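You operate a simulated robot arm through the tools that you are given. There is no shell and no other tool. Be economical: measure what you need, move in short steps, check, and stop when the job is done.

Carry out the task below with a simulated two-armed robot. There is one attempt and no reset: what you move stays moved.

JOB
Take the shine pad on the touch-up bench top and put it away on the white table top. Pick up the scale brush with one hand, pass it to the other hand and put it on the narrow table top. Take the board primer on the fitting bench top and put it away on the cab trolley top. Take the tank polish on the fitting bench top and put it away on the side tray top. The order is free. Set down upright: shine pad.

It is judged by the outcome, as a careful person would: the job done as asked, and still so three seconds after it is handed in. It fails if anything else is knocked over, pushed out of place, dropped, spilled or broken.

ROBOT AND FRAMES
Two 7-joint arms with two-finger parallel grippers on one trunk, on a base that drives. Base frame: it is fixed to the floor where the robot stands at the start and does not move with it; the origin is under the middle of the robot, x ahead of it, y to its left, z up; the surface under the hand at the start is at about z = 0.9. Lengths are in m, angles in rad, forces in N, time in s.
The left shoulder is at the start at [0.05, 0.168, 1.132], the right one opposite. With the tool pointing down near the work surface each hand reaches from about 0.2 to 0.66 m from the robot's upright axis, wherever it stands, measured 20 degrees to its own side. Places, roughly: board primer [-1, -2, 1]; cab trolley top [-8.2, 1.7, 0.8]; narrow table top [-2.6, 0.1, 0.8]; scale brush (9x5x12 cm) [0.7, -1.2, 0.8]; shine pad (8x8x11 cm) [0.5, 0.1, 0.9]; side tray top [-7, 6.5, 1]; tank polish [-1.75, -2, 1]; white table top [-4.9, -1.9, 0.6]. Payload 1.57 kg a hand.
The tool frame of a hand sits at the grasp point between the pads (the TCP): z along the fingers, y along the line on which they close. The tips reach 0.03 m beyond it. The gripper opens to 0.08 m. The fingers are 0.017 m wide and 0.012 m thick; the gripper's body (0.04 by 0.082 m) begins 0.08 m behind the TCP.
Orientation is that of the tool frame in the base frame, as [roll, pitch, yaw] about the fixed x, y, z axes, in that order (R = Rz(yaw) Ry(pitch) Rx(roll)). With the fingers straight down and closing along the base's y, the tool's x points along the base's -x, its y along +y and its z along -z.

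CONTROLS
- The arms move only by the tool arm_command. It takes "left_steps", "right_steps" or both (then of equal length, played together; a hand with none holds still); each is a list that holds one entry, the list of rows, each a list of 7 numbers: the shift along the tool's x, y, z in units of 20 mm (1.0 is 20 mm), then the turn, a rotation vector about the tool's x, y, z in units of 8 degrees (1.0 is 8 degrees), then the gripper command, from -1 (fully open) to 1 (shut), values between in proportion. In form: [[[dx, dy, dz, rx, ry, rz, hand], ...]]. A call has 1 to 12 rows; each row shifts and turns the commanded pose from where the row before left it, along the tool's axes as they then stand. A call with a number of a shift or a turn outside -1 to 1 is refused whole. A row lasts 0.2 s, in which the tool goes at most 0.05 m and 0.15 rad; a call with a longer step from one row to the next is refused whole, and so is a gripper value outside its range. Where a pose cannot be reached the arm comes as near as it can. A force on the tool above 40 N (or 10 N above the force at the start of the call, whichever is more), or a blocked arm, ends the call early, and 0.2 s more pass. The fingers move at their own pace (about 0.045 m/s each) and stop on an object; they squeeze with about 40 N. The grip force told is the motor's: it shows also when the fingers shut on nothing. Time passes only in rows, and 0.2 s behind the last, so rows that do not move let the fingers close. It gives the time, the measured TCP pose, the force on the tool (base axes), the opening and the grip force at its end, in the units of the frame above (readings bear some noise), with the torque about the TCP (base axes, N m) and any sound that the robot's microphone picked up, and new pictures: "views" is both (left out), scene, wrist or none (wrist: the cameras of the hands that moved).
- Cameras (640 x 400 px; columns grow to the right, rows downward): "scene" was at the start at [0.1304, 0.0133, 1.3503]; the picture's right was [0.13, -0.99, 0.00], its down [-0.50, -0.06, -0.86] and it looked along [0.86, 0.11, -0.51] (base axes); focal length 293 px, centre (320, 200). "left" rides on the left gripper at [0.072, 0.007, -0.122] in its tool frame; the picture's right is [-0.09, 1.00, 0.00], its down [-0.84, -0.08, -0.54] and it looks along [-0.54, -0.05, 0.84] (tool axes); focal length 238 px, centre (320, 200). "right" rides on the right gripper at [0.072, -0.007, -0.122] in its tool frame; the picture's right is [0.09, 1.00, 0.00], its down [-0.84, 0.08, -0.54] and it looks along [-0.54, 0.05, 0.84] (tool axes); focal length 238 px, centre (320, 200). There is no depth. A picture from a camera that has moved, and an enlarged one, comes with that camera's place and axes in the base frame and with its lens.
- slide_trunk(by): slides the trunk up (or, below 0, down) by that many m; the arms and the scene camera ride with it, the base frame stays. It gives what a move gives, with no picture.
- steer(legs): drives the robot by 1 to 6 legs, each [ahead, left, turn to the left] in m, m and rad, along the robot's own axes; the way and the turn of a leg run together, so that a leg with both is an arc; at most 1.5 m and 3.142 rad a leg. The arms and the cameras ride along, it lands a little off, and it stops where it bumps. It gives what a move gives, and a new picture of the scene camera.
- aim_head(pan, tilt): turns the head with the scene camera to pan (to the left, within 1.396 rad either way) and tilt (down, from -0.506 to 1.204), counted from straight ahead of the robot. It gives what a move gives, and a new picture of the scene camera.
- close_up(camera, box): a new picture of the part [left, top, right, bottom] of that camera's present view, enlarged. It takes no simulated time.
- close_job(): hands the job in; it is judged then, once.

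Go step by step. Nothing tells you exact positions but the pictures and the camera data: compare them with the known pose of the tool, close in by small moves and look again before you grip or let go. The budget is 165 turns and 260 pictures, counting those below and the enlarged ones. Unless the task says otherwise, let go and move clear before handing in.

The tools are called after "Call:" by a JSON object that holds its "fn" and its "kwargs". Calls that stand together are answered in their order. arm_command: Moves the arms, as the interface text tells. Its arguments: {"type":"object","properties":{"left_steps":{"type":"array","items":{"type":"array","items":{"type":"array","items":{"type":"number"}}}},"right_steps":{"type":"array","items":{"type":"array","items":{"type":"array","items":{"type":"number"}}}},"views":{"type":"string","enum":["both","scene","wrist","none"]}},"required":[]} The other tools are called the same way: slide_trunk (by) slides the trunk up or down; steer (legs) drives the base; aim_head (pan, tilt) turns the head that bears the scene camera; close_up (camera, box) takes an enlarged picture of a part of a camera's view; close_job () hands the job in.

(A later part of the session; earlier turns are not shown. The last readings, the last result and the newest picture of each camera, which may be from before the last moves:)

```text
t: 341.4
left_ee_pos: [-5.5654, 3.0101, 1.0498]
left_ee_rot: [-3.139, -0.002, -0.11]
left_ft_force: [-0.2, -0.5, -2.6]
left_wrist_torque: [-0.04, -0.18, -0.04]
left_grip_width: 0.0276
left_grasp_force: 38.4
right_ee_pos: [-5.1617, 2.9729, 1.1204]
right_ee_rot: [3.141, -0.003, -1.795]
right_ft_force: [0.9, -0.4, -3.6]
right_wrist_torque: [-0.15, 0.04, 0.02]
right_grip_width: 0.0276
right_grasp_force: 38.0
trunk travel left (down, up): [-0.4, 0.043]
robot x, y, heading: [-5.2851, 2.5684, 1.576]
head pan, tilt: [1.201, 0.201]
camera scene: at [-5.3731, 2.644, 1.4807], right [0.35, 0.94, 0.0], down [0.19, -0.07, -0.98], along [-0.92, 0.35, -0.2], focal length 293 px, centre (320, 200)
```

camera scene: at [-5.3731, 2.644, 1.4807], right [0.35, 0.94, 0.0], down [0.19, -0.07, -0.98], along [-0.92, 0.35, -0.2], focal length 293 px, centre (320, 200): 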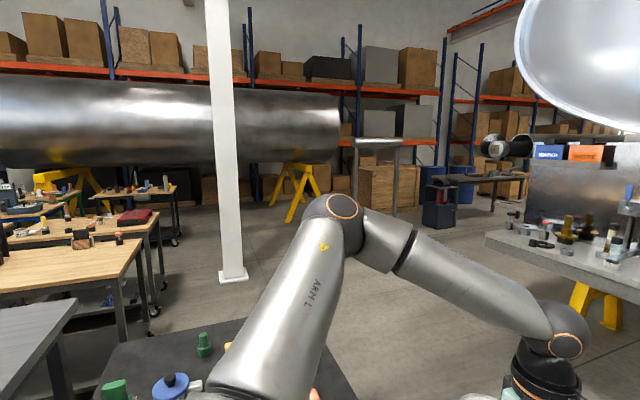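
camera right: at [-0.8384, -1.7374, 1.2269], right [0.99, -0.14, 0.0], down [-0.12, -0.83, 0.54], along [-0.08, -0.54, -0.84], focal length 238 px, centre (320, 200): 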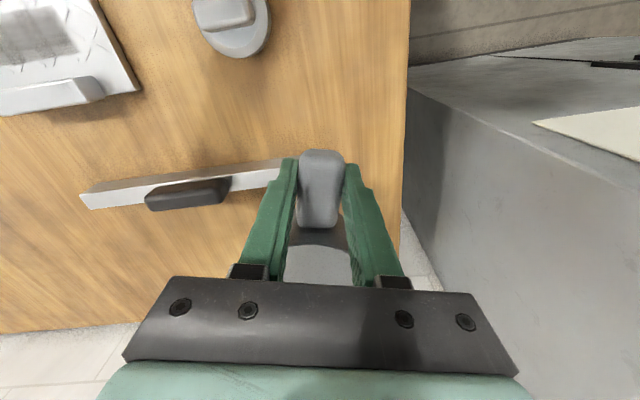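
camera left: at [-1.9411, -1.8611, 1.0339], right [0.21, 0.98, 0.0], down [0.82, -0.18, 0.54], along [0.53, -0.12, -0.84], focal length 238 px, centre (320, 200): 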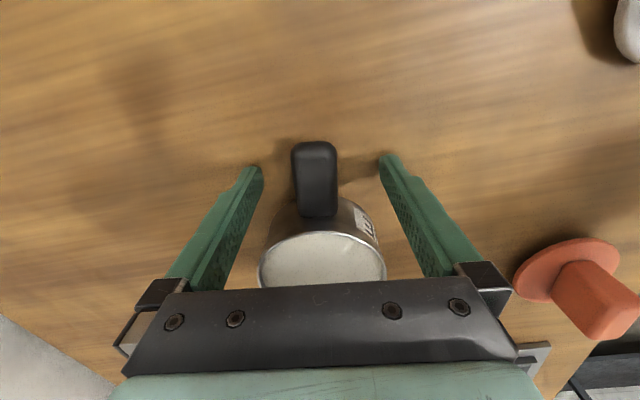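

Call:
{"fn": "steer", "kwargs": {"legs": [[0.55, 0, 0], [0, 0, 1.57], [1.5, 0, 0]]}}

Call:
{"fn": "aim_head", "kwargs": {"pan": 0.6, "tilt": 0.3}}

Call:
{"fn": "aim_head", "kwargs": {"pan": -1.1, "tilt": 0.2}}

```text
t: 351.5
left_ee_pos: [-6.2578, 2.8247, 1.0504]
left_ee_rot: [-3.137, 0.0, 1.463]
left_ft_force: [0.2, 0.7, -3.0]
left_wrist_torque: [0.11, -0.01, 0.02]
left_grip_width: 0.0273
left_grasp_force: 37.8
right_ee_pos: [-6.2211, 3.2309, 1.1218]
right_ee_rot: [-3.141, 0.0, -0.226]
right_ft_force: [-0.1, 0.8, -2.7]
right_wrist_torque: [-0.03, -0.06, -0.03]
right_grip_width: 0.0272
right_grasp_force: 38.1
trunk travel left (down, up): [-0.4, 0.043]
robot x, y, heading: [-5.8166, 3.1072, -3.131]
head pan, tilt: [1.201, 0.201]
stopped in leg 3: the robot was blocked; the commanded pose is now the measured one
camera scene: at [-5.8883, 3.0188, 1.4809], right [-0.94, 0.35, 0.0], down [0.07, 0.19, -0.98], along [-0.35, -0.92, -0.2], focal length 293 px, centre (320, 200)
```

scene: 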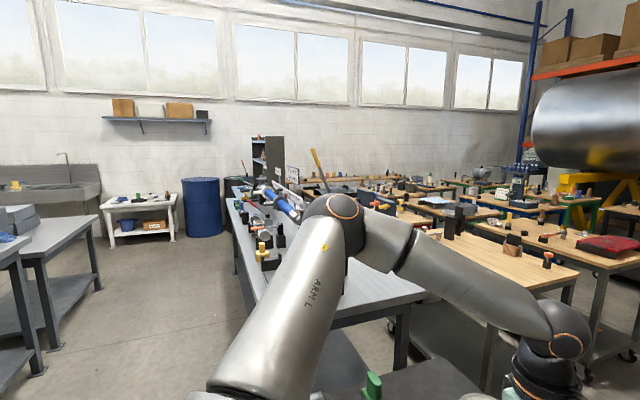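

```text
t: 352.5
left_ee_pos: [-6.2596, 2.8244, 1.0498]
left_ee_rot: [-3.138, -0.001, 1.463]
left_ft_force: [0.1, -0.9, -2.4]
left_wrist_torque: [0.15, -0.01, 0.01]
left_grip_width: 0.0274
left_grasp_force: 37.7
right_ee_pos: [-6.2233, 3.2296, 1.1208]
right_ee_rot: [-3.141, 0.001, -0.225]
right_ft_force: [-1.0, -0.8, -2.0]
right_wrist_torque: [-0.04, -0.15, 0.01]
right_grip_width: 0.0277
right_grasp_force: 38.6
trunk travel left (down, up): [-0.4, 0.043]
robot x, y, heading: [-5.8194, 3.1058, -3.137]
head pan, tilt: [0.6, 0.3]
camera scene: at [-5.9344, 3.0524, 1.4714], right [-0.57, 0.82, 0.0], down [0.24, 0.17, -0.96], along [-0.78, -0.55, -0.3], focal length 293 px, centre (320, 200)
```

scene: 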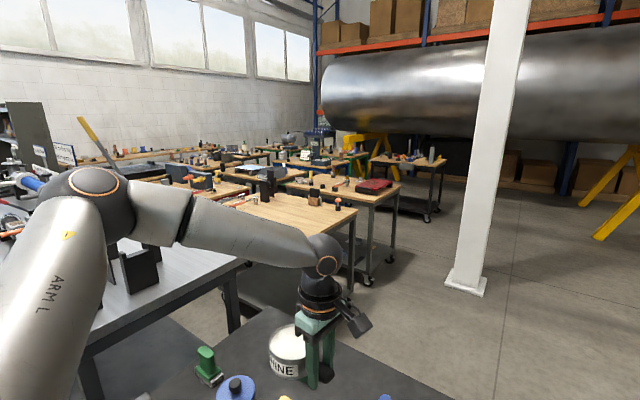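

```text
t: 354.2
left_ee_pos: [-6.26, 2.825, 1.0494]
left_ee_rot: [-3.137, -0.001, 1.462]
left_ft_force: [0.2, 0.2, -3.0]
left_wrist_torque: [0.18, -0.03, -0.01]
left_grip_width: 0.0273
left_grasp_force: 38.5
right_ee_pos: [-6.223, 3.2304, 1.1202]
right_ee_rot: [-3.14, 0.0, -0.225]
right_ft_force: [0.3, 0.0, -2.0]
right_wrist_torque: [-0.03, -0.17, -0.01]
right_grip_width: 0.0275
right_grasp_force: 38.0
trunk travel left (down, up): [-0.4, 0.043]
robot x, y, heading: [-5.8215, 3.1043, -3.133]
head pan, tilt: [-1.1, 0.201]
camera scene: at [-5.9009, 3.1885, 1.4807], right [0.89, 0.46, 0.0], down [0.09, -0.18, -0.98], along [-0.45, 0.87, -0.2], focal length 293 px, centre (320, 200)
```

scene: 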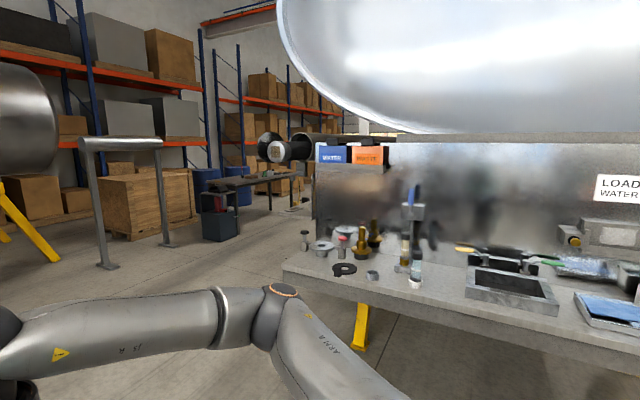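

Blocked by a small dark table on the left; I'll sidestep north and continue west around it.

Call:
{"fn": "steer", "kwargs": {"legs": [[-0.05, -0.6, 0], [1.5, 0, 0]]}}

Call:
{"fn": "aim_head", "kwargs": {"pan": 0.9, "tilt": 0.35}}

```text
t: 366.9
left_ee_pos: [-7.6986, 3.3116, 1.0506]
left_ee_rot: [-3.134, -0.002, 1.536]
left_ft_force: [-0.2, -0.3, -2.3]
left_wrist_torque: [0.14, 0.0, 0.01]
left_grip_width: 0.0273
left_grasp_force: 37.8
right_ee_pos: [-7.6913, 3.7197, 1.1207]
right_ee_rot: [-3.14, 0.001, -0.149]
right_ft_force: [0.1, -0.3, -2.1]
right_wrist_torque: [-0.01, -0.16, 0.0]
right_grip_width: 0.0273
right_grasp_force: 37.4
trunk travel left (down, up): [-0.4, 0.043]
robot x, y, heading: [-7.2781, 3.6257, -3.061]
head pan, tilt: [-1.1, 0.201]
camera scene: at [-7.3671, 3.7013, 1.4807], right [0.85, 0.53, 0.0], down [0.11, -0.17, -0.98], along [-0.52, 0.83, -0.2], focal length 293 px, centre (320, 200)
```

scene: 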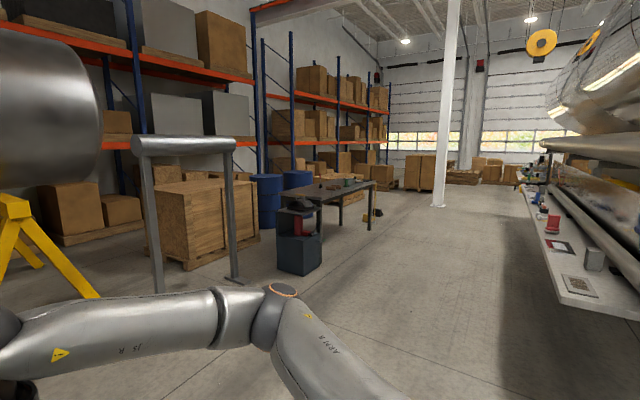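

```text
t: 368.9
left_ee_pos: [-7.6975, 3.3117, 1.05]
left_ee_rot: [-3.137, -0.002, 1.536]
left_ft_force: [0.2, 0.5, -2.0]
left_wrist_torque: [0.19, -0.02, 0.0]
left_grip_width: 0.0272
left_grasp_force: 38.2
right_ee_pos: [-7.6918, 3.7197, 1.12]
right_ee_rot: [3.141, 0.0, -0.148]
right_ft_force: [-0.4, -0.8, -3.0]
right_wrist_torque: [-0.03, -0.19, -0.03]
right_grip_width: 0.0275
right_grasp_force: 37.9
trunk travel left (down, up): [-0.4, 0.043]
robot x, y, heading: [-7.2759, 3.6262, -3.057]
head pan, tilt: [0.901, 0.351]
camera scene: at [-7.3693, 3.5446, 1.4667], right [-0.83, 0.55, 0.0], down [0.19, 0.29, -0.94], along [-0.52, -0.78, -0.34], focal length 293 px, centre (320, 200)
```

scene: 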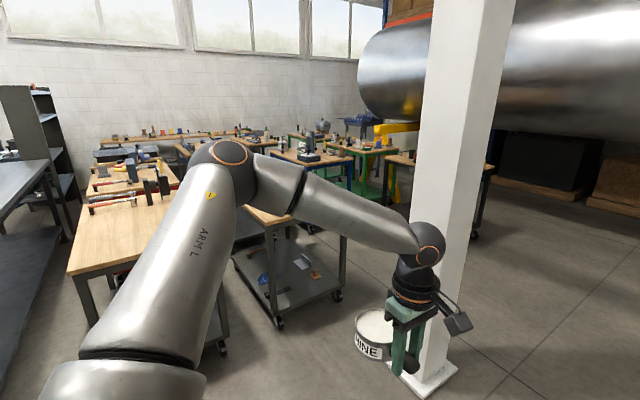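

The side tray runs along the tank's west side, and the wheeled cab trolley's north end is at about y 2.1, x −8.0…−8.55. I'll turn south and come nearer to see its top.

Call:
{"fn": "steer", "kwargs": {"legs": [[0, 0, 1.49], [0.75, 0, 0]]}}

Call:
{"fn": "aim_head", "kwargs": {"pan": -0.6, "tilt": 0.45}}

```text
t: 376.9
left_ee_pos: [-6.9117, 2.424, 1.0502]
left_ee_rot: [-3.135, -0.003, 3.091]
left_ft_force: [0.5, -0.1, -2.5]
left_wrist_torque: [0.02, 0.15, 0.0]
left_grip_width: 0.0274
left_grasp_force: 37.8
right_ee_pos: [-7.3177, 2.4363, 1.1206]
right_ee_rot: [3.141, -0.003, 1.406]
right_ft_force: [0.5, -1.6, -2.6]
right_wrist_torque: [0.18, -0.04, -0.04]
right_grip_width: 0.0276
right_grasp_force: 37.8
trunk travel left (down, up): [-0.4, 0.043]
robot x, y, heading: [-7.2147, 2.8508, -1.504]
head pan, tilt: [0.901, 0.351]
camera scene: at [-7.1369, 2.7574, 1.4667], right [-0.57, -0.82, 0.0], down [-0.28, 0.2, -0.94], along [0.77, -0.53, -0.34], focal length 293 px, centre (320, 200)
```

scene: 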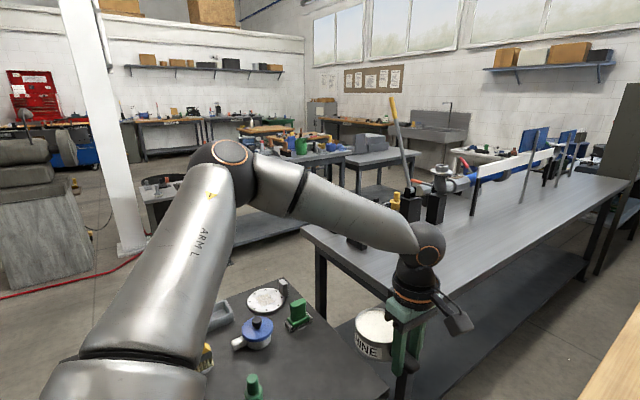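

```text
t: 378.5
left_ee_pos: [-6.9112, 2.4245, 1.05]
left_ee_rot: [-3.136, -0.001, 3.09]
left_ft_force: [0.1, 1.2, -3.2]
left_wrist_torque: [0.0, 0.14, -0.01]
left_grip_width: 0.0272
left_grasp_force: 37.8
right_ee_pos: [-7.3191, 2.4382, 1.12]
right_ee_rot: [-3.141, 0.002, 1.407]
right_ft_force: [0.1, 0.4, -2.6]
right_wrist_torque: [0.17, 0.02, 0.01]
right_grip_width: 0.0275
right_grasp_force: 37.9
trunk travel left (down, up): [-0.4, 0.043]
robot x, y, heading: [-7.2213, 2.8492, -1.498]
head pan, tilt: [-0.6, 0.45]
camera scene: at [-7.2603, 2.7312, 1.4575], right [-0.86, 0.51, 0.0], down [0.22, 0.38, -0.9], along [-0.46, -0.78, -0.44], focal length 293 px, centre (320, 200)
```

scene: 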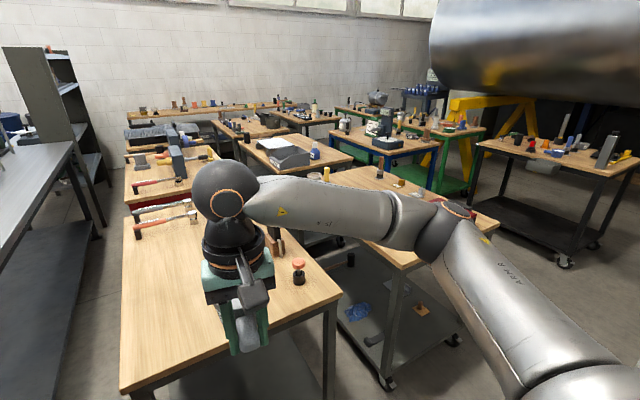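

Call:
{"fn": "slide_trunk", "kwargs": {"by": 0.04}}

Call:
{"fn": "arm_command", "kwargs": {"left_steps": [[[0, 0, -0.5, 0, 0, 0, 1], [0, 0, -0.5, 0, 0, 0, 1], [0, 0, -0.5, 0, 0, 0, 1], [0, 0, -0.5, 0, 0, 0, 1]]], "views": "none"}}

Call:
{"fn": "steer", "kwargs": {"legs": [[0, 0, -0.07], [0.4, 0, 0], [0, -0.75, 0]]}}

Call:
{"fn": "aim_head", "kwargs": {"pan": -0.15, "tilt": 0.6}}

```text
t: 379.3
left_ee_pos: [-6.9119, 2.4228, 1.0906]
left_ee_rot: [-3.137, -0.001, 3.093]
left_ft_force: [-0.2, -0.4, -3.1]
left_wrist_torque: [0.01, 0.13, 0.03]
left_grip_width: 0.0276
left_grasp_force: 37.6
right_ee_pos: [-7.3183, 2.4382, 1.1606]
right_ee_rot: [3.142, -0.002, 1.406]
right_ft_force: [-0.1, 0.3, -1.9]
right_wrist_torque: [0.15, -0.04, 0.02]
right_grip_width: 0.0275
right_grasp_force: 37.8
trunk travel left (down, up): [-0.44, 0.003]
robot x, y, heading: [-7.2134, 2.8457, -1.503]
head pan, tilt: [-0.6, 0.45]
```

```text
t: 380.3
left_ee_pos: [-6.9099, 2.4246, 1.1293]
left_ee_rot: [-3.137, -0.002, 3.091]
left_ft_force: [-0.4, -0.3, -2.9]
left_wrist_torque: [0.02, 0.15, 0.0]
left_grip_width: 0.0274
left_grasp_force: 38.1
right_ee_pos: [-7.3183, 2.438, 1.1609]
right_ee_rot: [3.141, 0.0, 1.404]
right_ft_force: [-0.1, -0.6, -1.8]
right_wrist_torque: [0.14, -0.03, 0.03]
right_grip_width: 0.0277
right_grasp_force: 37.7
trunk travel left (down, up): [-0.44, 0.003]
robot x, y, heading: [-7.2177, 2.8463, -1.502]
head pan, tilt: [-0.6, 0.45]
```

```text
t: 389.8
left_ee_pos: [-7.6976, 2.0195, 1.1306]
left_ee_rot: [-3.135, -0.002, 2.996]
left_ft_force: [-1.4, -0.1, -3.0]
left_wrist_torque: [0.01, 0.16, 0.0]
left_grip_width: 0.0275
left_grasp_force: 38.0
right_ee_pos: [-8.1048, 2.0718, 1.1603]
right_ee_rot: [3.141, 0.0, 1.308]
right_ft_force: [-0.2, -0.2, -2.2]
right_wrist_torque: [0.13, -0.04, -0.03]
right_grip_width: 0.0275
right_grasp_force: 37.9
trunk travel left (down, up): [-0.44, 0.003]
robot x, y, heading: [-7.9546, 2.4719, -1.6]
head pan, tilt: [-0.6, 0.45]
camera scene: at [-8.0171, 2.3589, 1.4975], right [-0.81, 0.59, 0.0], down [0.26, 0.35, -0.9], along [-0.53, -0.73, -0.44], focal length 293 px, centre (320, 200)
```

scene: 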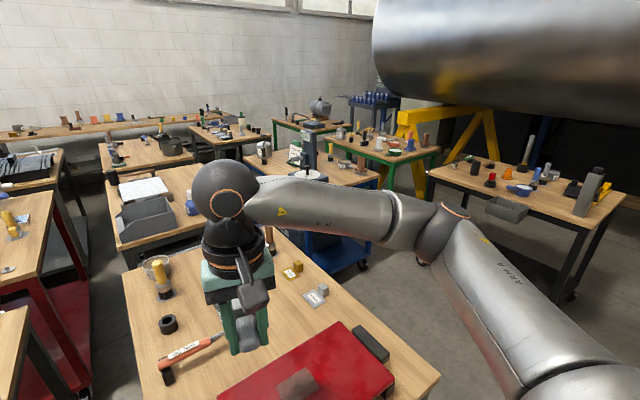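

```text
t: 390.7
left_ee_pos: [-7.698, 2.0195, 1.1295]
left_ee_rot: [-3.136, -0.002, 2.995]
left_ft_force: [-0.3, -0.4, -3.6]
left_wrist_torque: [0.02, 0.19, -0.04]
left_grip_width: 0.0277
left_grasp_force: 37.8
right_ee_pos: [-8.1045, 2.0726, 1.1601]
right_ee_rot: [3.141, -0.001, 1.307]
right_ft_force: [0.4, -0.4, -2.1]
right_wrist_torque: [0.13, -0.06, 0.01]
right_grip_width: 0.0272
right_grasp_force: 38.2
trunk travel left (down, up): [-0.44, 0.003]
robot x, y, heading: [-7.9609, 2.4708, -1.603]
head pan, tilt: [-0.15, 0.6]
camera scene: at [-7.9787, 2.3462, 1.484], right [-0.98, 0.18, 0.0], down [0.1, 0.56, -0.83], along [-0.15, -0.81, -0.57], focal length 293 px, centre (320, 200)
```

scene: 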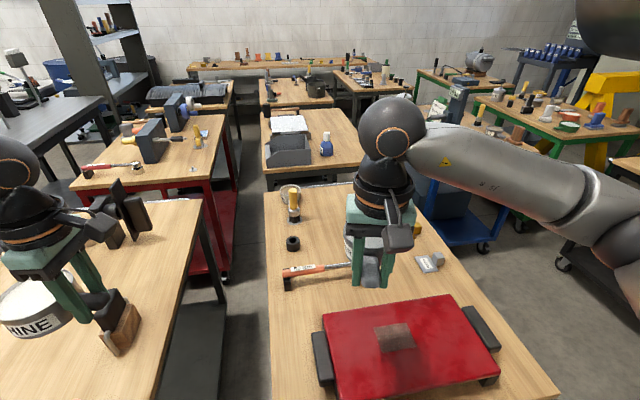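

Call:
{"fn": "close_up", "kwargs": {"camera": "right", "box": [0, 0, 640, 400]}}

Call:
{"fn": "aim_head", "kwargs": {"pan": -0.6, "tilt": 0.8}}

```text
1.00 times, centred on (320, 200) of right (not enlarged: the box is as wide or as high as the picture)
camera zoom: at [-8.0913, 2.1437, 1.2825], right [0.99, -0.17, 0.0], down [-0.14, -0.83, 0.54], along [-0.09, -0.53, -0.84], focal length 238 px, centre (320, 200)
```

zoom: 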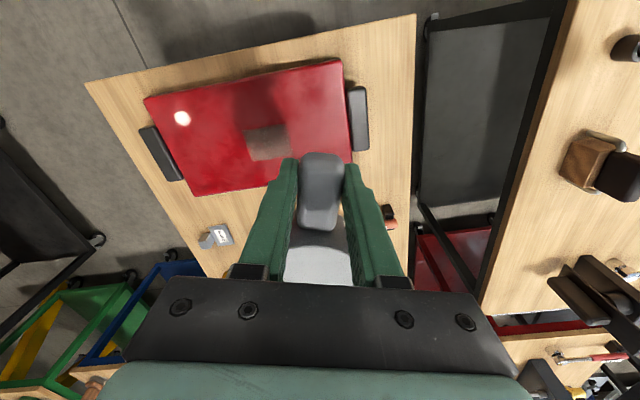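

```text
t: 391.6
left_ee_pos: [-7.6976, 2.0195, 1.1301]
left_ee_rot: [-3.136, -0.002, 2.996]
left_ft_force: [0.2, -0.2, -3.0]
left_wrist_torque: [0.0, 0.15, 0.01]
left_grip_width: 0.0275
left_grasp_force: 37.8
right_ee_pos: [-8.1043, 2.0731, 1.1618]
right_ee_rot: [-3.141, 0.002, 1.306]
right_ft_force: [-0.5, -0.5, -1.6]
right_wrist_torque: [0.14, -0.03, 0.01]
right_grip_width: 0.0274
right_grasp_force: 37.9
trunk travel left (down, up): [-0.44, 0.003]
robot x, y, heading: [-7.962, 2.471, -1.602]
head pan, tilt: [-0.6, 0.799]
camera scene: at [-8.0103, 2.3679, 1.4671], right [-0.81, 0.59, 0.0], down [0.42, 0.58, -0.7], along [-0.41, -0.56, -0.72], focal length 293 px, centre (320, 200)
```

scene: 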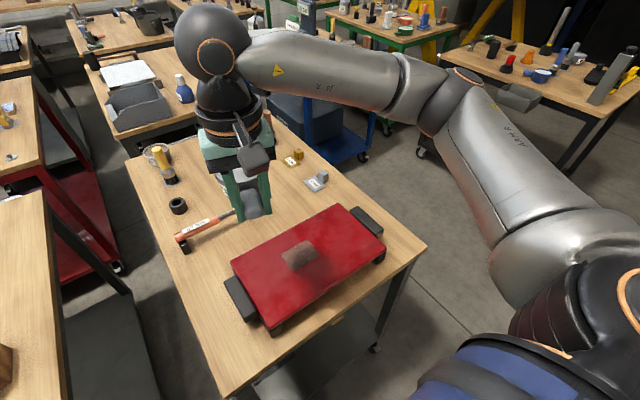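

The cab trolley's free patch is near [-8.28, 1.82], behind the red box and right of the hammer. I'll pull the left hand back, shift right, and then lower.

Call:
{"fn": "arm_command", "kwargs": {"left_steps": [[[0, 0.5, 0, 0, 0, 0, 1], [0, 0.8, 0, 0, 0, 0, 1], [0, 0.8, 0, 0, 0, 0, 1], [0, 0.8, 0, 0, 0, 0, 1], [0, 0.8, 0, 0, 0, 0, 1], [0, 0.5, 0, 0, 0, 0, 1]]], "views": "none"}}

Call:
{"fn": "steer", "kwargs": {"legs": [[0, -0.11, 0.03]]}}

Call:
{"fn": "slide_trunk", "kwargs": {"by": -0.16}}

```text
t: 393.0
left_ee_pos: [-7.6874, 2.1036, 1.1314]
left_ee_rot: [-3.136, 0.0, 2.994]
left_ft_force: [0.3, 0.4, -2.6]
left_wrist_torque: [0.03, 0.16, 0.0]
left_grip_width: 0.0277
left_grasp_force: 38.6
right_ee_pos: [-8.1036, 2.0728, 1.1625]
right_ee_rot: [-3.141, 0.0, 1.306]
right_ft_force: [-0.9, -0.2, -2.6]
right_wrist_torque: [0.18, -0.04, -0.02]
right_grip_width: 0.0277
right_grasp_force: 37.8
trunk travel left (down, up): [-0.44, 0.003]
robot x, y, heading: [-7.9617, 2.4734, -1.597]
head pan, tilt: [-0.6, 0.799]
```

```text
t: 394.6
left_ee_pos: [-7.7857, 2.1115, 1.1306]
left_ee_rot: [-3.135, 0.0, 3.017]
left_ft_force: [-0.1, 0.0, -2.9]
left_wrist_torque: [0.04, 0.11, 0.01]
left_grip_width: 0.0276
left_grasp_force: 38.3
right_ee_pos: [-8.2015, 2.0715, 1.162]
right_ee_rot: [-3.141, 0.0, 1.331]
right_ft_force: [0.2, -0.5, -2.1]
right_wrist_torque: [0.13, -0.07, 0.01]
right_grip_width: 0.0276
right_grasp_force: 37.9
trunk travel left (down, up): [-0.44, 0.003]
robot x, y, heading: [-8.0675, 2.4724, -1.573]
head pan, tilt: [-0.6, 0.799]
camera scene: at [-8.1149, 2.3689, 1.4671], right [-0.82, 0.57, 0.0], down [0.41, 0.59, -0.7], along [-0.4, -0.57, -0.72], focal length 293 px, centre (320, 200)
```

scene: 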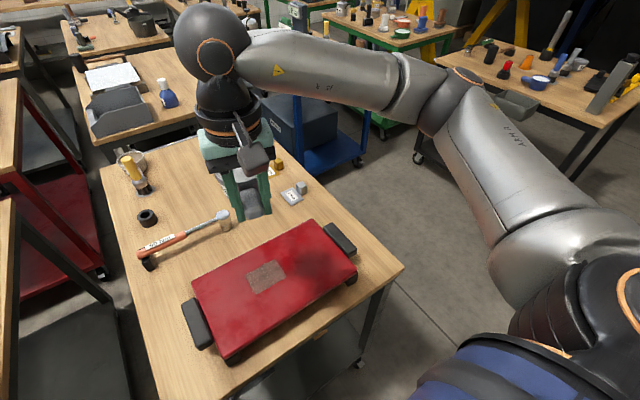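

```text
t: 396.4
left_ee_pos: [-7.7855, 2.1107, 0.9692]
left_ee_rot: [-3.136, 0.0, 3.017]
left_ft_force: [-0.4, 0.3, -1.3]
left_wrist_torque: [0.0, 0.15, -0.02]
left_grip_width: 0.0278
left_grasp_force: 38.1
right_ee_pos: [-8.2023, 2.0712, 1.0011]
right_ee_rot: [-3.141, -0.002, 1.328]
right_ft_force: [0.3, -0.1, -1.7]
right_wrist_torque: [0.18, -0.05, -0.01]
right_grip_width: 0.0274
right_grasp_force: 37.9
trunk travel left (down, up): [-0.28, 0.163]
robot x, y, heading: [-8.0673, 2.4725, -1.579]
head pan, tilt: [-0.6, 0.799]
```

Call:
{"fn": "arm_command", "kwargs": {"right_steps": [[[-0.5, -0.1, 0, 0, 0, 0, 1], [-0.94, -0.19, 0, 0, 0, 0, 1], [-0.94, -0.19, 0, 0, 0, 0, 1], [-0.94, -0.19, 0, 0, 0, 0, 1], [-0.94, -0.19, 0, 0, 0, 0, 1], [-0.94, -0.19, 0, 0, 0, 0, 1], [-0.94, -0.19, 0, 0, 0, 0, 1], [-0.94, -0.19, 0, 0, 0, 0, 1], [-0.94, -0.19, 0, 0, 0, 0, 1], [-0.94, -0.19, 0, 0, 0, 0, 1], [-0.44, -0.1, 0, 0, 0, 0, 1], [0, 0, 0, 0, 0, 0, 1]]]}}

```text
t: 399.0
left_ee_pos: [-7.786, 2.1125, 0.9708]
left_ee_rot: [-3.138, 0.0, 3.015]
left_ft_force: [0.3, -1.1, -2.8]
left_wrist_torque: [-0.01, 0.14, -0.01]
left_grip_width: 0.0277
left_grasp_force: 38.2
right_ee_pos: [-8.2834, 1.8989, 1.0012]
right_ee_rot: [3.141, -0.003, 1.328]
right_ft_force: [0.0, 0.0, -3.0]
right_wrist_torque: [0.15, -0.06, -0.03]
right_grip_width: 0.0277
right_grasp_force: 37.7
trunk travel left (down, up): [-0.28, 0.163]
robot x, y, heading: [-8.067, 2.4725, -1.577]
head pan, tilt: [-0.6, 0.799]
camera scene: at [-8.1146, 2.3689, 1.3071], right [-0.82, 0.57, 0.0], down [0.41, 0.59, -0.7], along [-0.4, -0.57, -0.72], focal length 293 px, centre (320, 200)
camera right: at [-8.2728, 1.9705, 1.1217], right [0.99, -0.15, 0.0], down [-0.13, -0.83, 0.54], along [-0.08, -0.54, -0.84], focal length 238 px, centre (320, 200)
```

scene: 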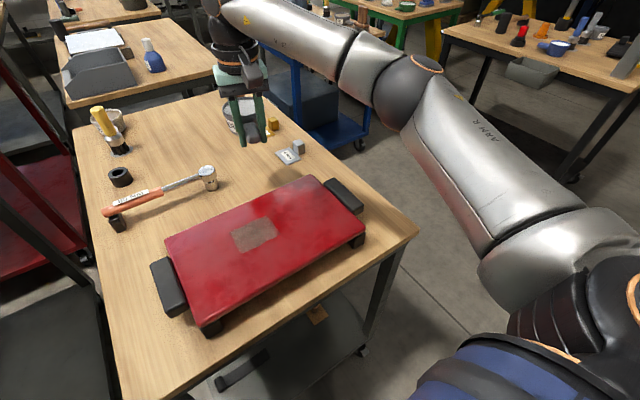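
right: 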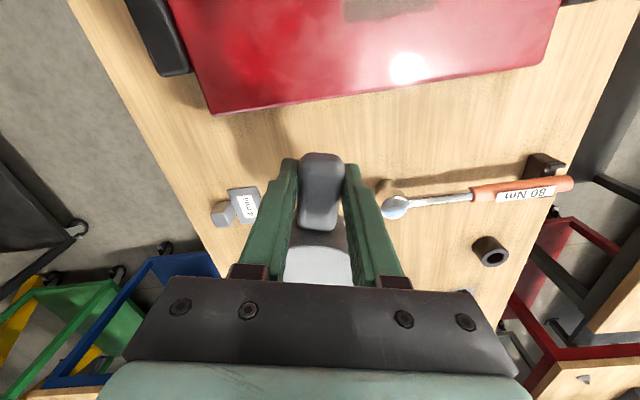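

Call:
{"fn": "arm_command", "kwargs": {"right_steps": [[[-0.6, 0.15, 0, 0, 0, 0, 1], [-0.6, 0.15, 0, 0, 0, 0, 1], [0, 0, 0.8, 0, 0, 0, 1], [0, 0, 0.8, 0, 0, 0, 1], [0, 0, 0.8, 0, 0, 0, 1], [0, 0, 0.8, 0, 0, 0, 1], [0, 0, 0.8, 0, 0, 0, 1], [0, 0, 0.8, 0, 0, 0, 1], [0, 0, 0.8, 0, 0, 0, 1], [0, 0, 0, 0, 0, 0, 1]]]}}

Call:
{"fn": "close_up", "kwargs": {"camera": "scene", "box": [150, 60, 310, 180]}}

```text
t: 401.2
left_ee_pos: [-7.7843, 2.1106, 0.9706]
left_ee_rot: [-3.138, -0.002, 3.015]
left_ft_force: [0.4, 0.2, -2.1]
left_wrist_torque: [-0.01, 0.15, 0.0]
left_grip_width: 0.0277
left_grasp_force: 37.7
right_ee_pos: [-8.2829, 1.8724, 0.888]
right_ee_rot: [-3.141, 0.0, 1.329]
right_ft_force: [-0.4, 0.0, -2.4]
right_wrist_torque: [0.12, -0.02, -0.03]
right_grip_width: 0.0272
right_grasp_force: 37.1
trunk travel left (down, up): [-0.28, 0.163]
robot x, y, heading: [-8.0689, 2.4749, -1.578]
head pan, tilt: [-0.6, 0.799]
camera scene: at [-8.1146, 2.3689, 1.3071], right [-0.82, 0.57, 0.0], down [0.41, 0.59, -0.7], along [-0.4, -0.57, -0.72], focal length 293 px, centre (320, 200)
camera right: at [-8.2722, 1.9438, 1.0095], right [0.99, -0.15, 0.0], down [-0.13, -0.83, 0.54], along [-0.08, -0.54, -0.84], focal length 238 px, centre (320, 200)
```

scene: 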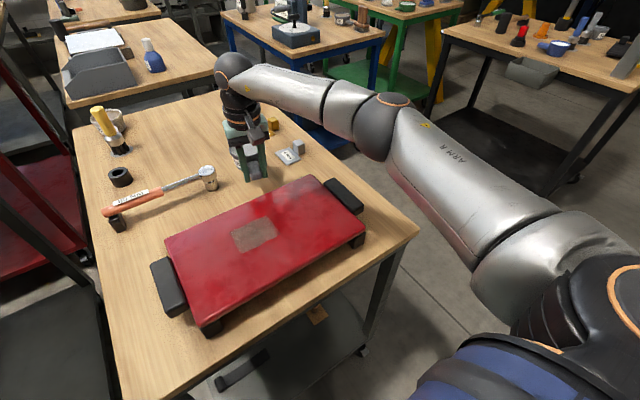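
right: 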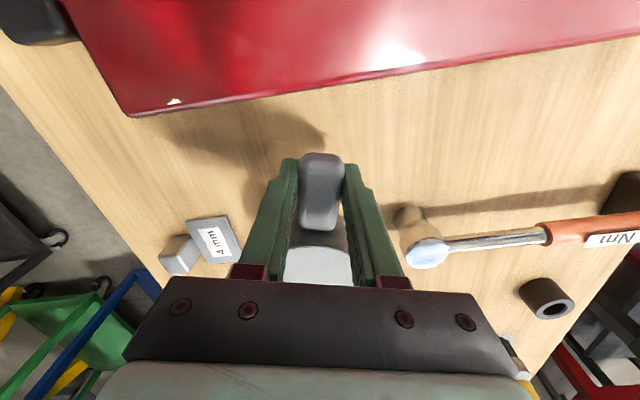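

```text
3.33 times, centred on (230, 120) of scene
camera zoom: at [-8.1146, 2.3689, 1.3071], right [-0.82, 0.57, 0.0], down [0.41, 0.59, -0.7], along [-0.4, -0.57, -0.72], focal length 976 px, centre (620, 467)
```

zoom: 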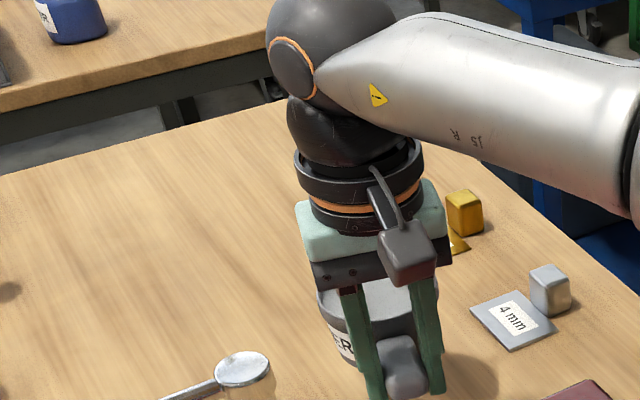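

Call:
{"fn": "arm_command", "kwargs": {"right_steps": [[[0, 0, 0.3, 0, 0, 0, 1], [0, 0, 0.3, 0, 0, 0, 1], [0, 0, 0.3, 0, 0, 0, 1], [0, 0, 0.3, 0, 0, 0, 1], [0, 0, 0.3, 0, 0, 0, 1], [0, 0, 0, 0, 0, 0, 1]]], "views": "none"}}

Call:
{"fn": "close_up", "kwargs": {"camera": "scene", "box": [170, 90, 310, 195]}}

```text
t: 402.6
left_ee_pos: [-7.786, 2.1113, 0.971]
left_ee_rot: [-3.139, -0.003, 3.015]
left_ft_force: [1.1, 0.9, -3.7]
left_wrist_torque: [0.01, 0.14, 0.02]
left_grip_width: 0.0273
left_grasp_force: 37.5
right_ee_pos: [-8.2841, 1.8716, 0.8593]
right_ee_rot: [3.142, -0.002, 1.328]
right_ft_force: [0.9, -0.2, -2.5]
right_wrist_torque: [0.16, -0.03, -0.01]
right_grip_width: 0.0275
right_grasp_force: 37.9
trunk travel left (down, up): [-0.28, 0.163]
robot x, y, heading: [-8.0667, 2.4757, -1.578]
head pan, tilt: [-0.6, 0.799]
```

```text
3.81 times, centred on (240, 142) of scene
camera zoom: at [-8.1146, 2.3689, 1.3071], right [-0.82, 0.57, 0.0], down [0.41, 0.59, -0.7], along [-0.4, -0.57, -0.72], focal length 1116 px, centre (625, 419)
```

zoom: 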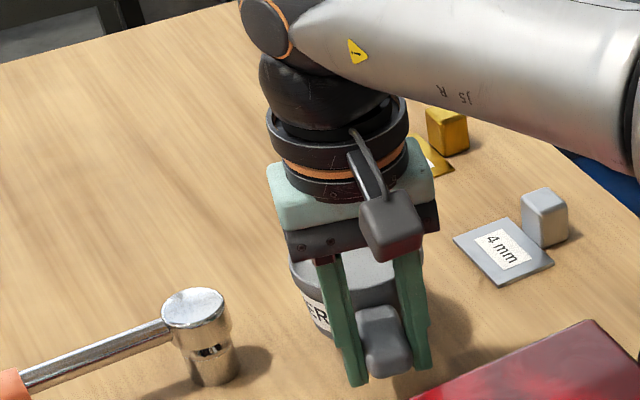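

Call:
{"fn": "arm_command", "kwargs": {"right_steps": [[[0, 0, 0.2, 0, 0, 0, 1], [0, 0, 0.2, 0, 0, 0, 1], [0, 0, 0.2, 0, 0, 0, 1], [0, 0, 0, 0, 0, 0, 1]]], "views": "none"}}

Call:
{"fn": "arm_command", "kwargs": {"right_steps": [[[0, 0, 0.2, 0, 0, 0, 1], [0, 0, 0.2, 0, 0, 0, 1], [0, 0, 0, 0, 0, 0, 1]]], "views": "none"}}

Call:
{"fn": "close_up", "kwargs": {"camera": "scene", "box": [170, 90, 310, 195]}}

```text
t: 403.6
left_ee_pos: [-7.7851, 2.112, 0.97]
left_ee_rot: [-3.135, -0.001, 3.017]
left_ft_force: [0.0, -0.1, -1.3]
left_wrist_torque: [0.04, 0.14, -0.03]
left_grip_width: 0.0277
left_grasp_force: 38.1
right_ee_pos: [-8.2842, 1.8721, 0.846]
right_ee_rot: [3.141, 0.0, 1.329]
right_ft_force: [0.0, 0.7, -2.1]
right_wrist_torque: [0.1, -0.04, -0.02]
right_grip_width: 0.0278
right_grasp_force: 38.1
trunk travel left (down, up): [-0.28, 0.163]
robot x, y, heading: [-8.0676, 2.4745, -1.581]
head pan, tilt: [-0.6, 0.799]
```

```text
t: 404.4
left_ee_pos: [-7.7863, 2.1127, 0.9698]
left_ee_rot: [-3.137, -0.003, 3.017]
left_ft_force: [-1.3, -0.3, -2.3]
left_wrist_torque: [0.07, 0.18, 0.02]
left_grip_width: 0.0276
left_grasp_force: 38.0
right_ee_pos: [-8.284, 1.8745, 0.8386]
right_ee_rot: [3.141, -0.003, 1.329]
right_ft_force: [-0.1, -0.6, -3.0]
right_wrist_torque: [0.16, -0.07, 0.02]
right_grip_width: 0.0276
right_grasp_force: 37.5
trunk travel left (down, up): [-0.28, 0.163]
robot x, y, heading: [-8.0698, 2.4753, -1.576]
head pan, tilt: [-0.6, 0.799]
```

```text
3.81 times, centred on (240, 142) of scene
camera zoom: at [-8.1146, 2.3689, 1.3071], right [-0.82, 0.57, 0.0], down [0.41, 0.59, -0.7], along [-0.4, -0.57, -0.72], focal length 1116 px, centre (625, 419)
```

zoom: 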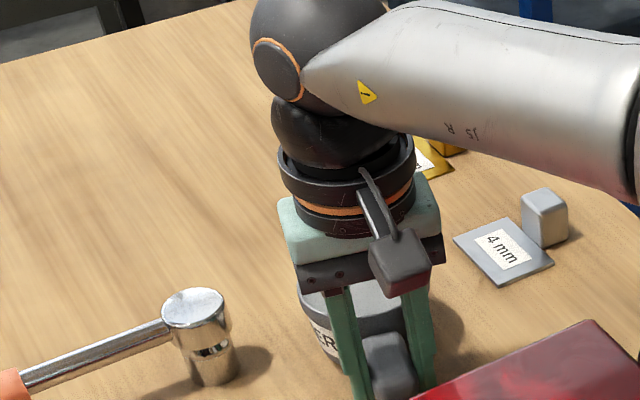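

Call:
{"fn": "arm_command", "kwargs": {"right_steps": [[[0, 0, 0.2, 0, 0, 0, 1], [0, 0, 0.15, 0, 0, 0, 1], [0, 0, 0, 0, 0, 0, 1]]], "views": "none"}}

Call:
{"fn": "arm_command", "kwargs": {"right_steps": [[[0, 0, 0.2, 0, 0, 0, 1], [0, 0, 0.15, 0, 0, 0, 1], [0, 0, 0, 0, 0, 0, 1]]], "views": "none"}}

Call:
{"fn": "close_up", "kwargs": {"camera": "scene", "box": [170, 90, 310, 195]}}

```text
t: 405.2
left_ee_pos: [-7.7863, 2.1126, 0.971]
left_ee_rot: [-3.137, -0.001, 3.016]
left_ft_force: [-0.3, -0.7, -1.8]
left_wrist_torque: [0.03, 0.15, -0.01]
left_grip_width: 0.0276
left_grasp_force: 37.6
right_ee_pos: [-8.2835, 1.8726, 0.8336]
right_ee_rot: [3.14, 0.006, 1.328]
right_ft_force: [-0.1, 1.6, 8.4]
right_wrist_torque: [-1.07, 0.29, -0.09]
right_grip_width: 0.0274
right_grasp_force: 38.1
trunk travel left (down, up): [-0.28, 0.163]
robot x, y, heading: [-8.0679, 2.4739, -1.574]
head pan, tilt: [-0.6, 0.799]
```

```text
t: 406.0
left_ee_pos: [-7.7857, 2.1136, 0.9714]
left_ee_rot: [-3.135, -0.002, 3.015]
left_ft_force: [0.4, 0.3, -2.0]
left_wrist_torque: [0.0, 0.14, 0.0]
left_grip_width: 0.0274
left_grasp_force: 37.9
right_ee_pos: [-8.2832, 1.8738, 0.8301]
right_ee_rot: [3.138, 0.007, 1.327]
right_ft_force: [-3.2, 0.9, 28.1]
right_wrist_torque: [-0.06, 0.41, -0.36]
right_grip_width: 0.0273
right_grasp_force: 37.5
trunk travel left (down, up): [-0.28, 0.163]
robot x, y, heading: [-8.0688, 2.4743, -1.576]
head pan, tilt: [-0.6, 0.799]
```

```text
3.81 times, centred on (240, 142) of scene
camera zoom: at [-8.1137, 2.372, 1.3077], right [-0.82, 0.57, 0.0], down [0.41, 0.59, -0.7], along [-0.4, -0.57, -0.71], focal length 1116 px, centre (625, 419)
```

zoom: 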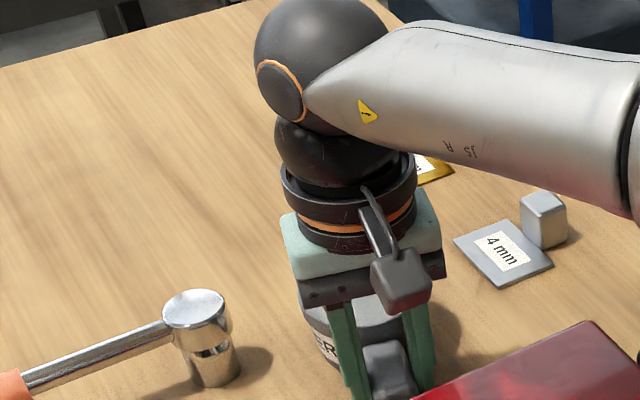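

Contact with the trolley top. Relieve slightly, release, check.

Call:
{"fn": "arm_command", "kwargs": {"right_steps": [[[0, 0, -0.2, 0, 0, 0, 1], [0, 0, 0, 0, 0, 0, 0.6], [0, 0, 0, 0, 0, 0, 0.2], [0, 0, 0, 0, 0, 0, -0.3], [0, 0, 0, 0, 0, 0, -1], [0, 0, 0, 0, 0, 0, -1], [0, 0, 0, 0, 0, 0, -1]]], "views": "wrist"}}

```text
t: 407.6
left_ee_pos: [-7.7854, 2.1128, 0.9708]
left_ee_rot: [-3.134, -0.001, 3.017]
left_ft_force: [0.3, -0.7, -2.1]
left_wrist_torque: [0.02, 0.21, -0.01]
left_grip_width: 0.0276
left_grasp_force: 38.1
right_ee_pos: [-8.2849, 1.8765, 0.8296]
right_ee_rot: [-3.138, 0.001, 1.325]
right_ft_force: [-2.0, 9.8, 18.4]
right_wrist_torque: [0.06, -0.69, 0.22]
right_grip_width: 0.0753
right_grasp_force: 0.1
trunk travel left (down, up): [-0.28, 0.163]
robot x, y, heading: [-8.0675, 2.4752, -1.576]
head pan, tilt: [-0.6, 0.799]
camera right: at [-8.2733, 1.9478, 0.9517], right [0.99, -0.15, 0.0], down [-0.13, -0.83, 0.54], along [-0.09, -0.53, -0.84], focal length 238 px, centre (320, 200)
```

right: 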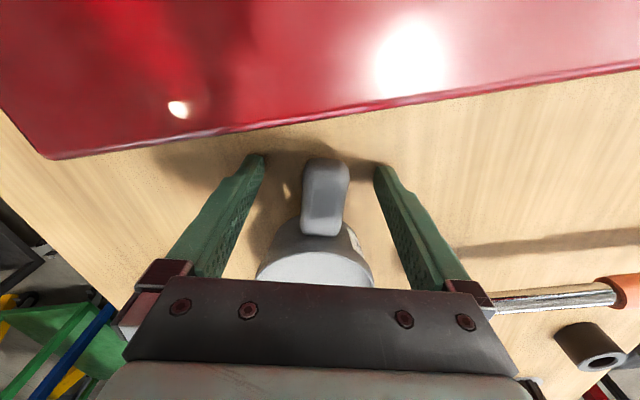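

Some residual contact force; raise straight up gently.

Call:
{"fn": "arm_command", "kwargs": {"right_steps": [[[0, 0, -0.3, 0, 0, 0, -1], [0, 0, -0.5, 0, 0, 0, -1], [0, 0, -0.8, 0, 0, 0, -1], [0, 0, -0.8, 0, 0, 0, -1], [0, 0, -0.8, 0, 0, 0, -1], [0, 0, -0.8, 0, 0, 0, -1], [0, 0, -0.8, 0, 0, 0, -1], [0, 0, -0.8, 0, 0, 0, -1]]]}}

```text
t: 409.4
left_ee_pos: [-7.7865, 2.111, 0.9703]
left_ee_rot: [-3.137, -0.001, 3.016]
left_ft_force: [-0.7, -0.2, -3.7]
left_wrist_torque: [0.02, 0.13, -0.01]
left_grip_width: 0.0275
left_grasp_force: 37.9
right_ee_pos: [-8.2824, 1.8742, 0.9422]
right_ee_rot: [-3.141, 0.0, 1.33]
right_ft_force: [-0.2, 0.8, -0.9]
right_wrist_torque: [-0.01, 0.03, -0.03]
right_grip_width: 0.08
right_grasp_force: 0.1
trunk travel left (down, up): [-0.28, 0.163]
robot x, y, heading: [-8.0692, 2.4735, -1.577]
head pan, tilt: [-0.6, 0.799]
camera scene: at [-8.1144, 2.3693, 1.3071], right [-0.82, 0.57, 0.0], down [0.41, 0.59, -0.7], along [-0.4, -0.57, -0.72], focal length 293 px, centre (320, 200)
camera right: at [-8.2717, 1.9456, 1.0637], right [0.99, -0.15, 0.0], down [-0.13, -0.83, 0.54], along [-0.08, -0.54, -0.84], focal length 238 px, centre (320, 200)
```

scene: 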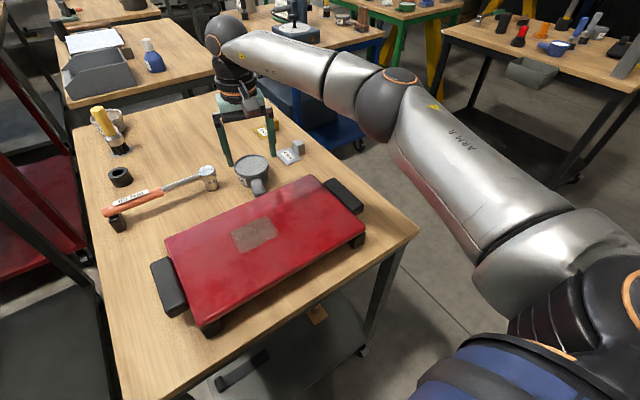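
right: 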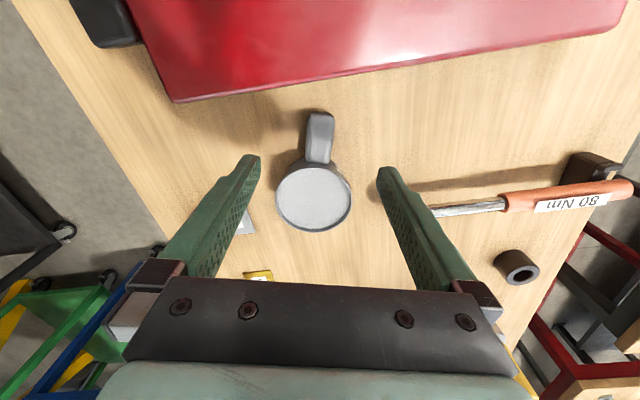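

Primer is standing well and nothing else moved. Now back out, and go to the tank's side tray with the polish.

Call:
{"fn": "slide_trunk", "kwargs": {"by": 0.16}}

Call:
{"fn": "arm_command", "kwargs": {"right_steps": [[[1, 0, 0, 0, 0, 0, -1], [1, 0, 0, 0, 0, 0, -1], [1, 0, 0, 0, 0, 0, -1], [1, 0, 0, 0, 0, 0, -1], [1, 0, 0, 0, 0, 0, -1], [1, 0, 0, 0, 0, 0, -1], [1, 0, 0, 0, 0, 0, -1], [1, 0, 0, 0, 0, 0, -1]]], "views": "none"}}

Call:
{"fn": "steer", "kwargs": {"legs": [[0, 0.75, 0], [-1.1, 0, 0], [0, 0, 1.57], [-0.5, 0, 0]]}}

Call:
{"fn": "aim_head", "kwargs": {"pan": 0.9, "tilt": 0.3}}

```text
t: 411.2
left_ee_pos: [-7.7851, 2.1102, 1.1307]
left_ee_rot: [-3.136, -0.002, 3.016]
left_ft_force: [0.2, 0.0, -2.3]
left_wrist_torque: [0.02, 0.15, 0.0]
left_grip_width: 0.0277
left_grasp_force: 38.1
right_ee_pos: [-8.2823, 1.8726, 1.1017]
right_ee_rot: [-3.141, 0.001, 1.327]
right_ft_force: [0.6, 0.2, -0.2]
right_wrist_torque: [0.0, -0.01, -0.02]
right_grip_width: 0.08
right_grasp_force: 0.1
trunk travel left (down, up): [-0.44, 0.003]
robot x, y, heading: [-8.0721, 2.4755, -1.578]
head pan, tilt: [-0.6, 0.799]
```

```text
t: 413.0
left_ee_pos: [-7.7868, 2.1107, 1.1306]
left_ee_rot: [-3.136, -0.002, 3.017]
left_ft_force: [-0.3, -0.4, -3.1]
left_wrist_torque: [0.02, 0.17, 0.0]
left_grip_width: 0.0275
left_grasp_force: 38.3
right_ee_pos: [-8.2429, 2.0311, 1.1011]
right_ee_rot: [-3.141, 0.001, 1.329]
right_ft_force: [-0.1, -0.3, -0.6]
right_wrist_torque: [-0.01, 0.0, 0.02]
right_grip_width: 0.0799
right_grasp_force: 0.1
trunk travel left (down, up): [-0.44, 0.003]
robot x, y, heading: [-8.0732, 2.4718, -1.581]
head pan, tilt: [-0.6, 0.799]
```

```text
t: 431.6
left_ee_pos: [-7.4532, 3.8771, 1.131]
left_ee_rot: [-3.136, -0.003, -1.753]
left_ft_force: [0.3, 0.4, -1.9]
left_wrist_torque: [-0.16, -0.04, -0.02]
left_grip_width: 0.0274
left_grasp_force: 38.1
right_ee_pos: [-7.3977, 3.4151, 1.1005]
right_ee_rot: [3.141, 0.001, 2.843]
right_ft_force: [-0.2, -0.7, -0.4]
right_wrist_torque: [-0.02, -0.01, 0.0]
right_grip_width: 0.0802
right_grasp_force: 0.1
trunk travel left (down, up): [-0.44, 0.003]
robot x, y, heading: [-7.8326, 3.6105, -0.067]
head pan, tilt: [-0.6, 0.799]
camera scene: at [-7.7263, 3.5643, 1.4672], right [-0.62, -0.79, 0.0], down [-0.56, 0.44, -0.7], along [0.55, -0.43, -0.72], focal length 293 px, centre (320, 200)
```

scene: 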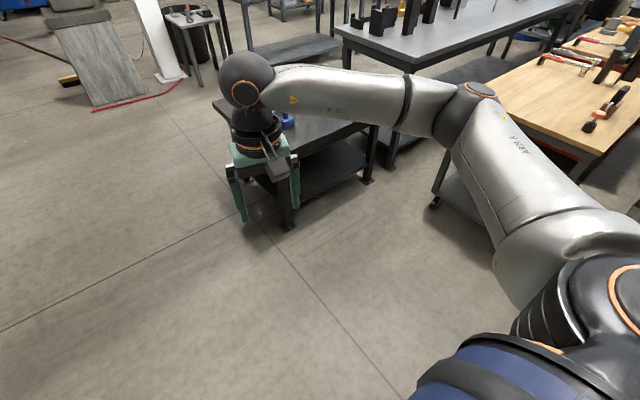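

```text
t: 433.2
left_ee_pos: [-7.4525, 3.8773, 1.1316]
left_ee_rot: [-3.138, -0.001, -1.751]
left_ft_force: [0.7, 0.7, -2.7]
left_wrist_torque: [-0.2, 0.03, 0.0]
left_grip_width: 0.0273
left_grasp_force: 37.9
right_ee_pos: [-7.3972, 3.4155, 1.1007]
right_ee_rot: [-3.141, 0.001, 2.843]
right_ft_force: [0.5, 0.2, 0.5]
right_wrist_torque: [0.01, -0.01, 0.02]
right_grip_width: 0.0799
right_grasp_force: 0.0
trunk travel left (down, up): [-0.44, 0.003]
robot x, y, heading: [-7.8289, 3.6185, -0.064]
head pan, tilt: [0.901, 0.3]
camera scene: at [-7.7268, 3.6833, 1.5114], right [0.74, -0.67, 0.0], down [-0.2, -0.22, -0.96], along [0.64, 0.71, -0.3], focal length 293 px, centre (320, 200)
```

scene: 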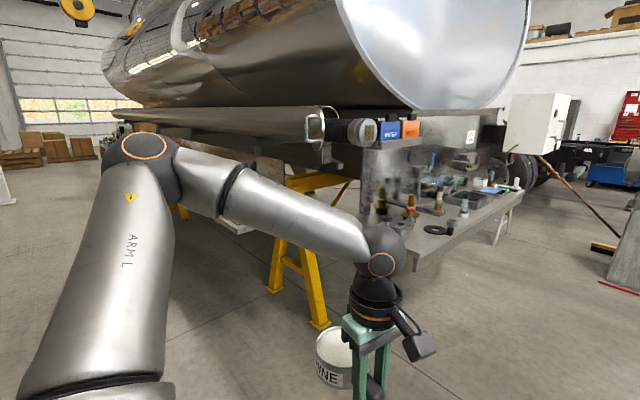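

Call:
{"fn": "steer", "kwargs": {"legs": [[-0.2, 0, 0.064], [0, 1.5, 0]]}}

Call:
{"fn": "aim_head", "kwargs": {"pan": 0.45, "tilt": 0.4}}

```text
t: 447.9
left_ee_pos: [-7.6833, 5.4381, 1.1298]
left_ee_rot: [-3.137, -0.002, -1.676]
left_ft_force: [-1.0, -0.3, -2.8]
left_wrist_torque: [-0.17, 0.02, -0.04]
left_grip_width: 0.0271
left_grasp_force: 37.8
right_ee_pos: [-7.5921, 4.9826, 1.1015]
right_ee_rot: [3.141, 0.001, 2.92]
right_ft_force: [-0.3, -0.2, 0.2]
right_wrist_torque: [-0.01, -0.02, 0.01]
right_grip_width: 0.0799
right_grasp_force: 0.1
trunk travel left (down, up): [-0.44, 0.003]
robot x, y, heading: [-8.0385, 5.1484, 0.018]
head pan, tilt: [0.901, 0.3]
camera scene: at [-7.9423, 5.2232, 1.5115], right [0.79, -0.61, 0.0], down [-0.18, -0.23, -0.96], along [0.58, 0.76, -0.3], focal length 293 px, centre (320, 200)
```

scene: 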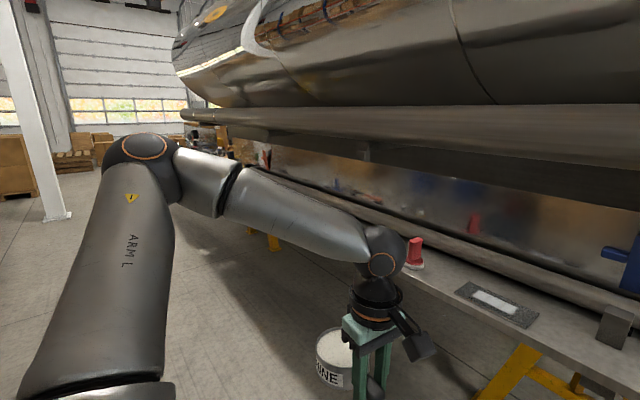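

```text
t: 448.9
left_ee_pos: [-7.6835, 5.4375, 1.1306]
left_ee_rot: [-3.137, -0.001, -1.673]
left_ft_force: [-0.2, -0.3, -3.0]
left_wrist_torque: [-0.17, 0.05, -0.02]
left_grip_width: 0.0273
left_grasp_force: 38.2
right_ee_pos: [-7.5928, 4.9828, 1.1016]
right_ee_rot: [3.141, -0.001, 2.921]
right_ft_force: [-0.2, 0.3, -0.6]
right_wrist_torque: [0.02, 0.02, -0.07]
right_grip_width: 0.0801
right_grasp_force: 0.1
trunk travel left (down, up): [-0.44, 0.003]
robot x, y, heading: [-8.0372, 5.1481, 0.017]
head pan, tilt: [0.45, 0.4]
camera scene: at [-7.9164, 5.1907, 1.5022], right [0.45, -0.89, 0.0], down [-0.35, -0.17, -0.92], along [0.82, 0.41, -0.39], focal length 293 px, centre (320, 200)
```

scene: 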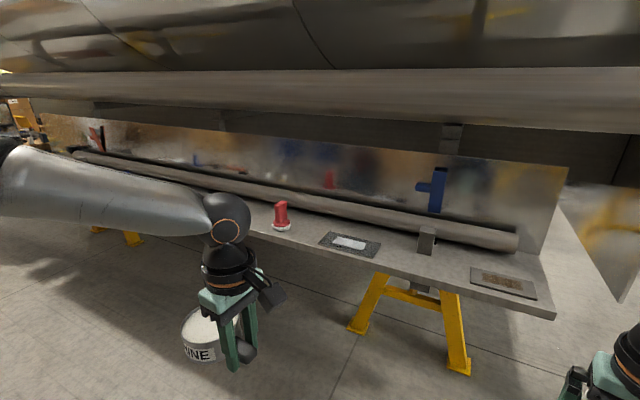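

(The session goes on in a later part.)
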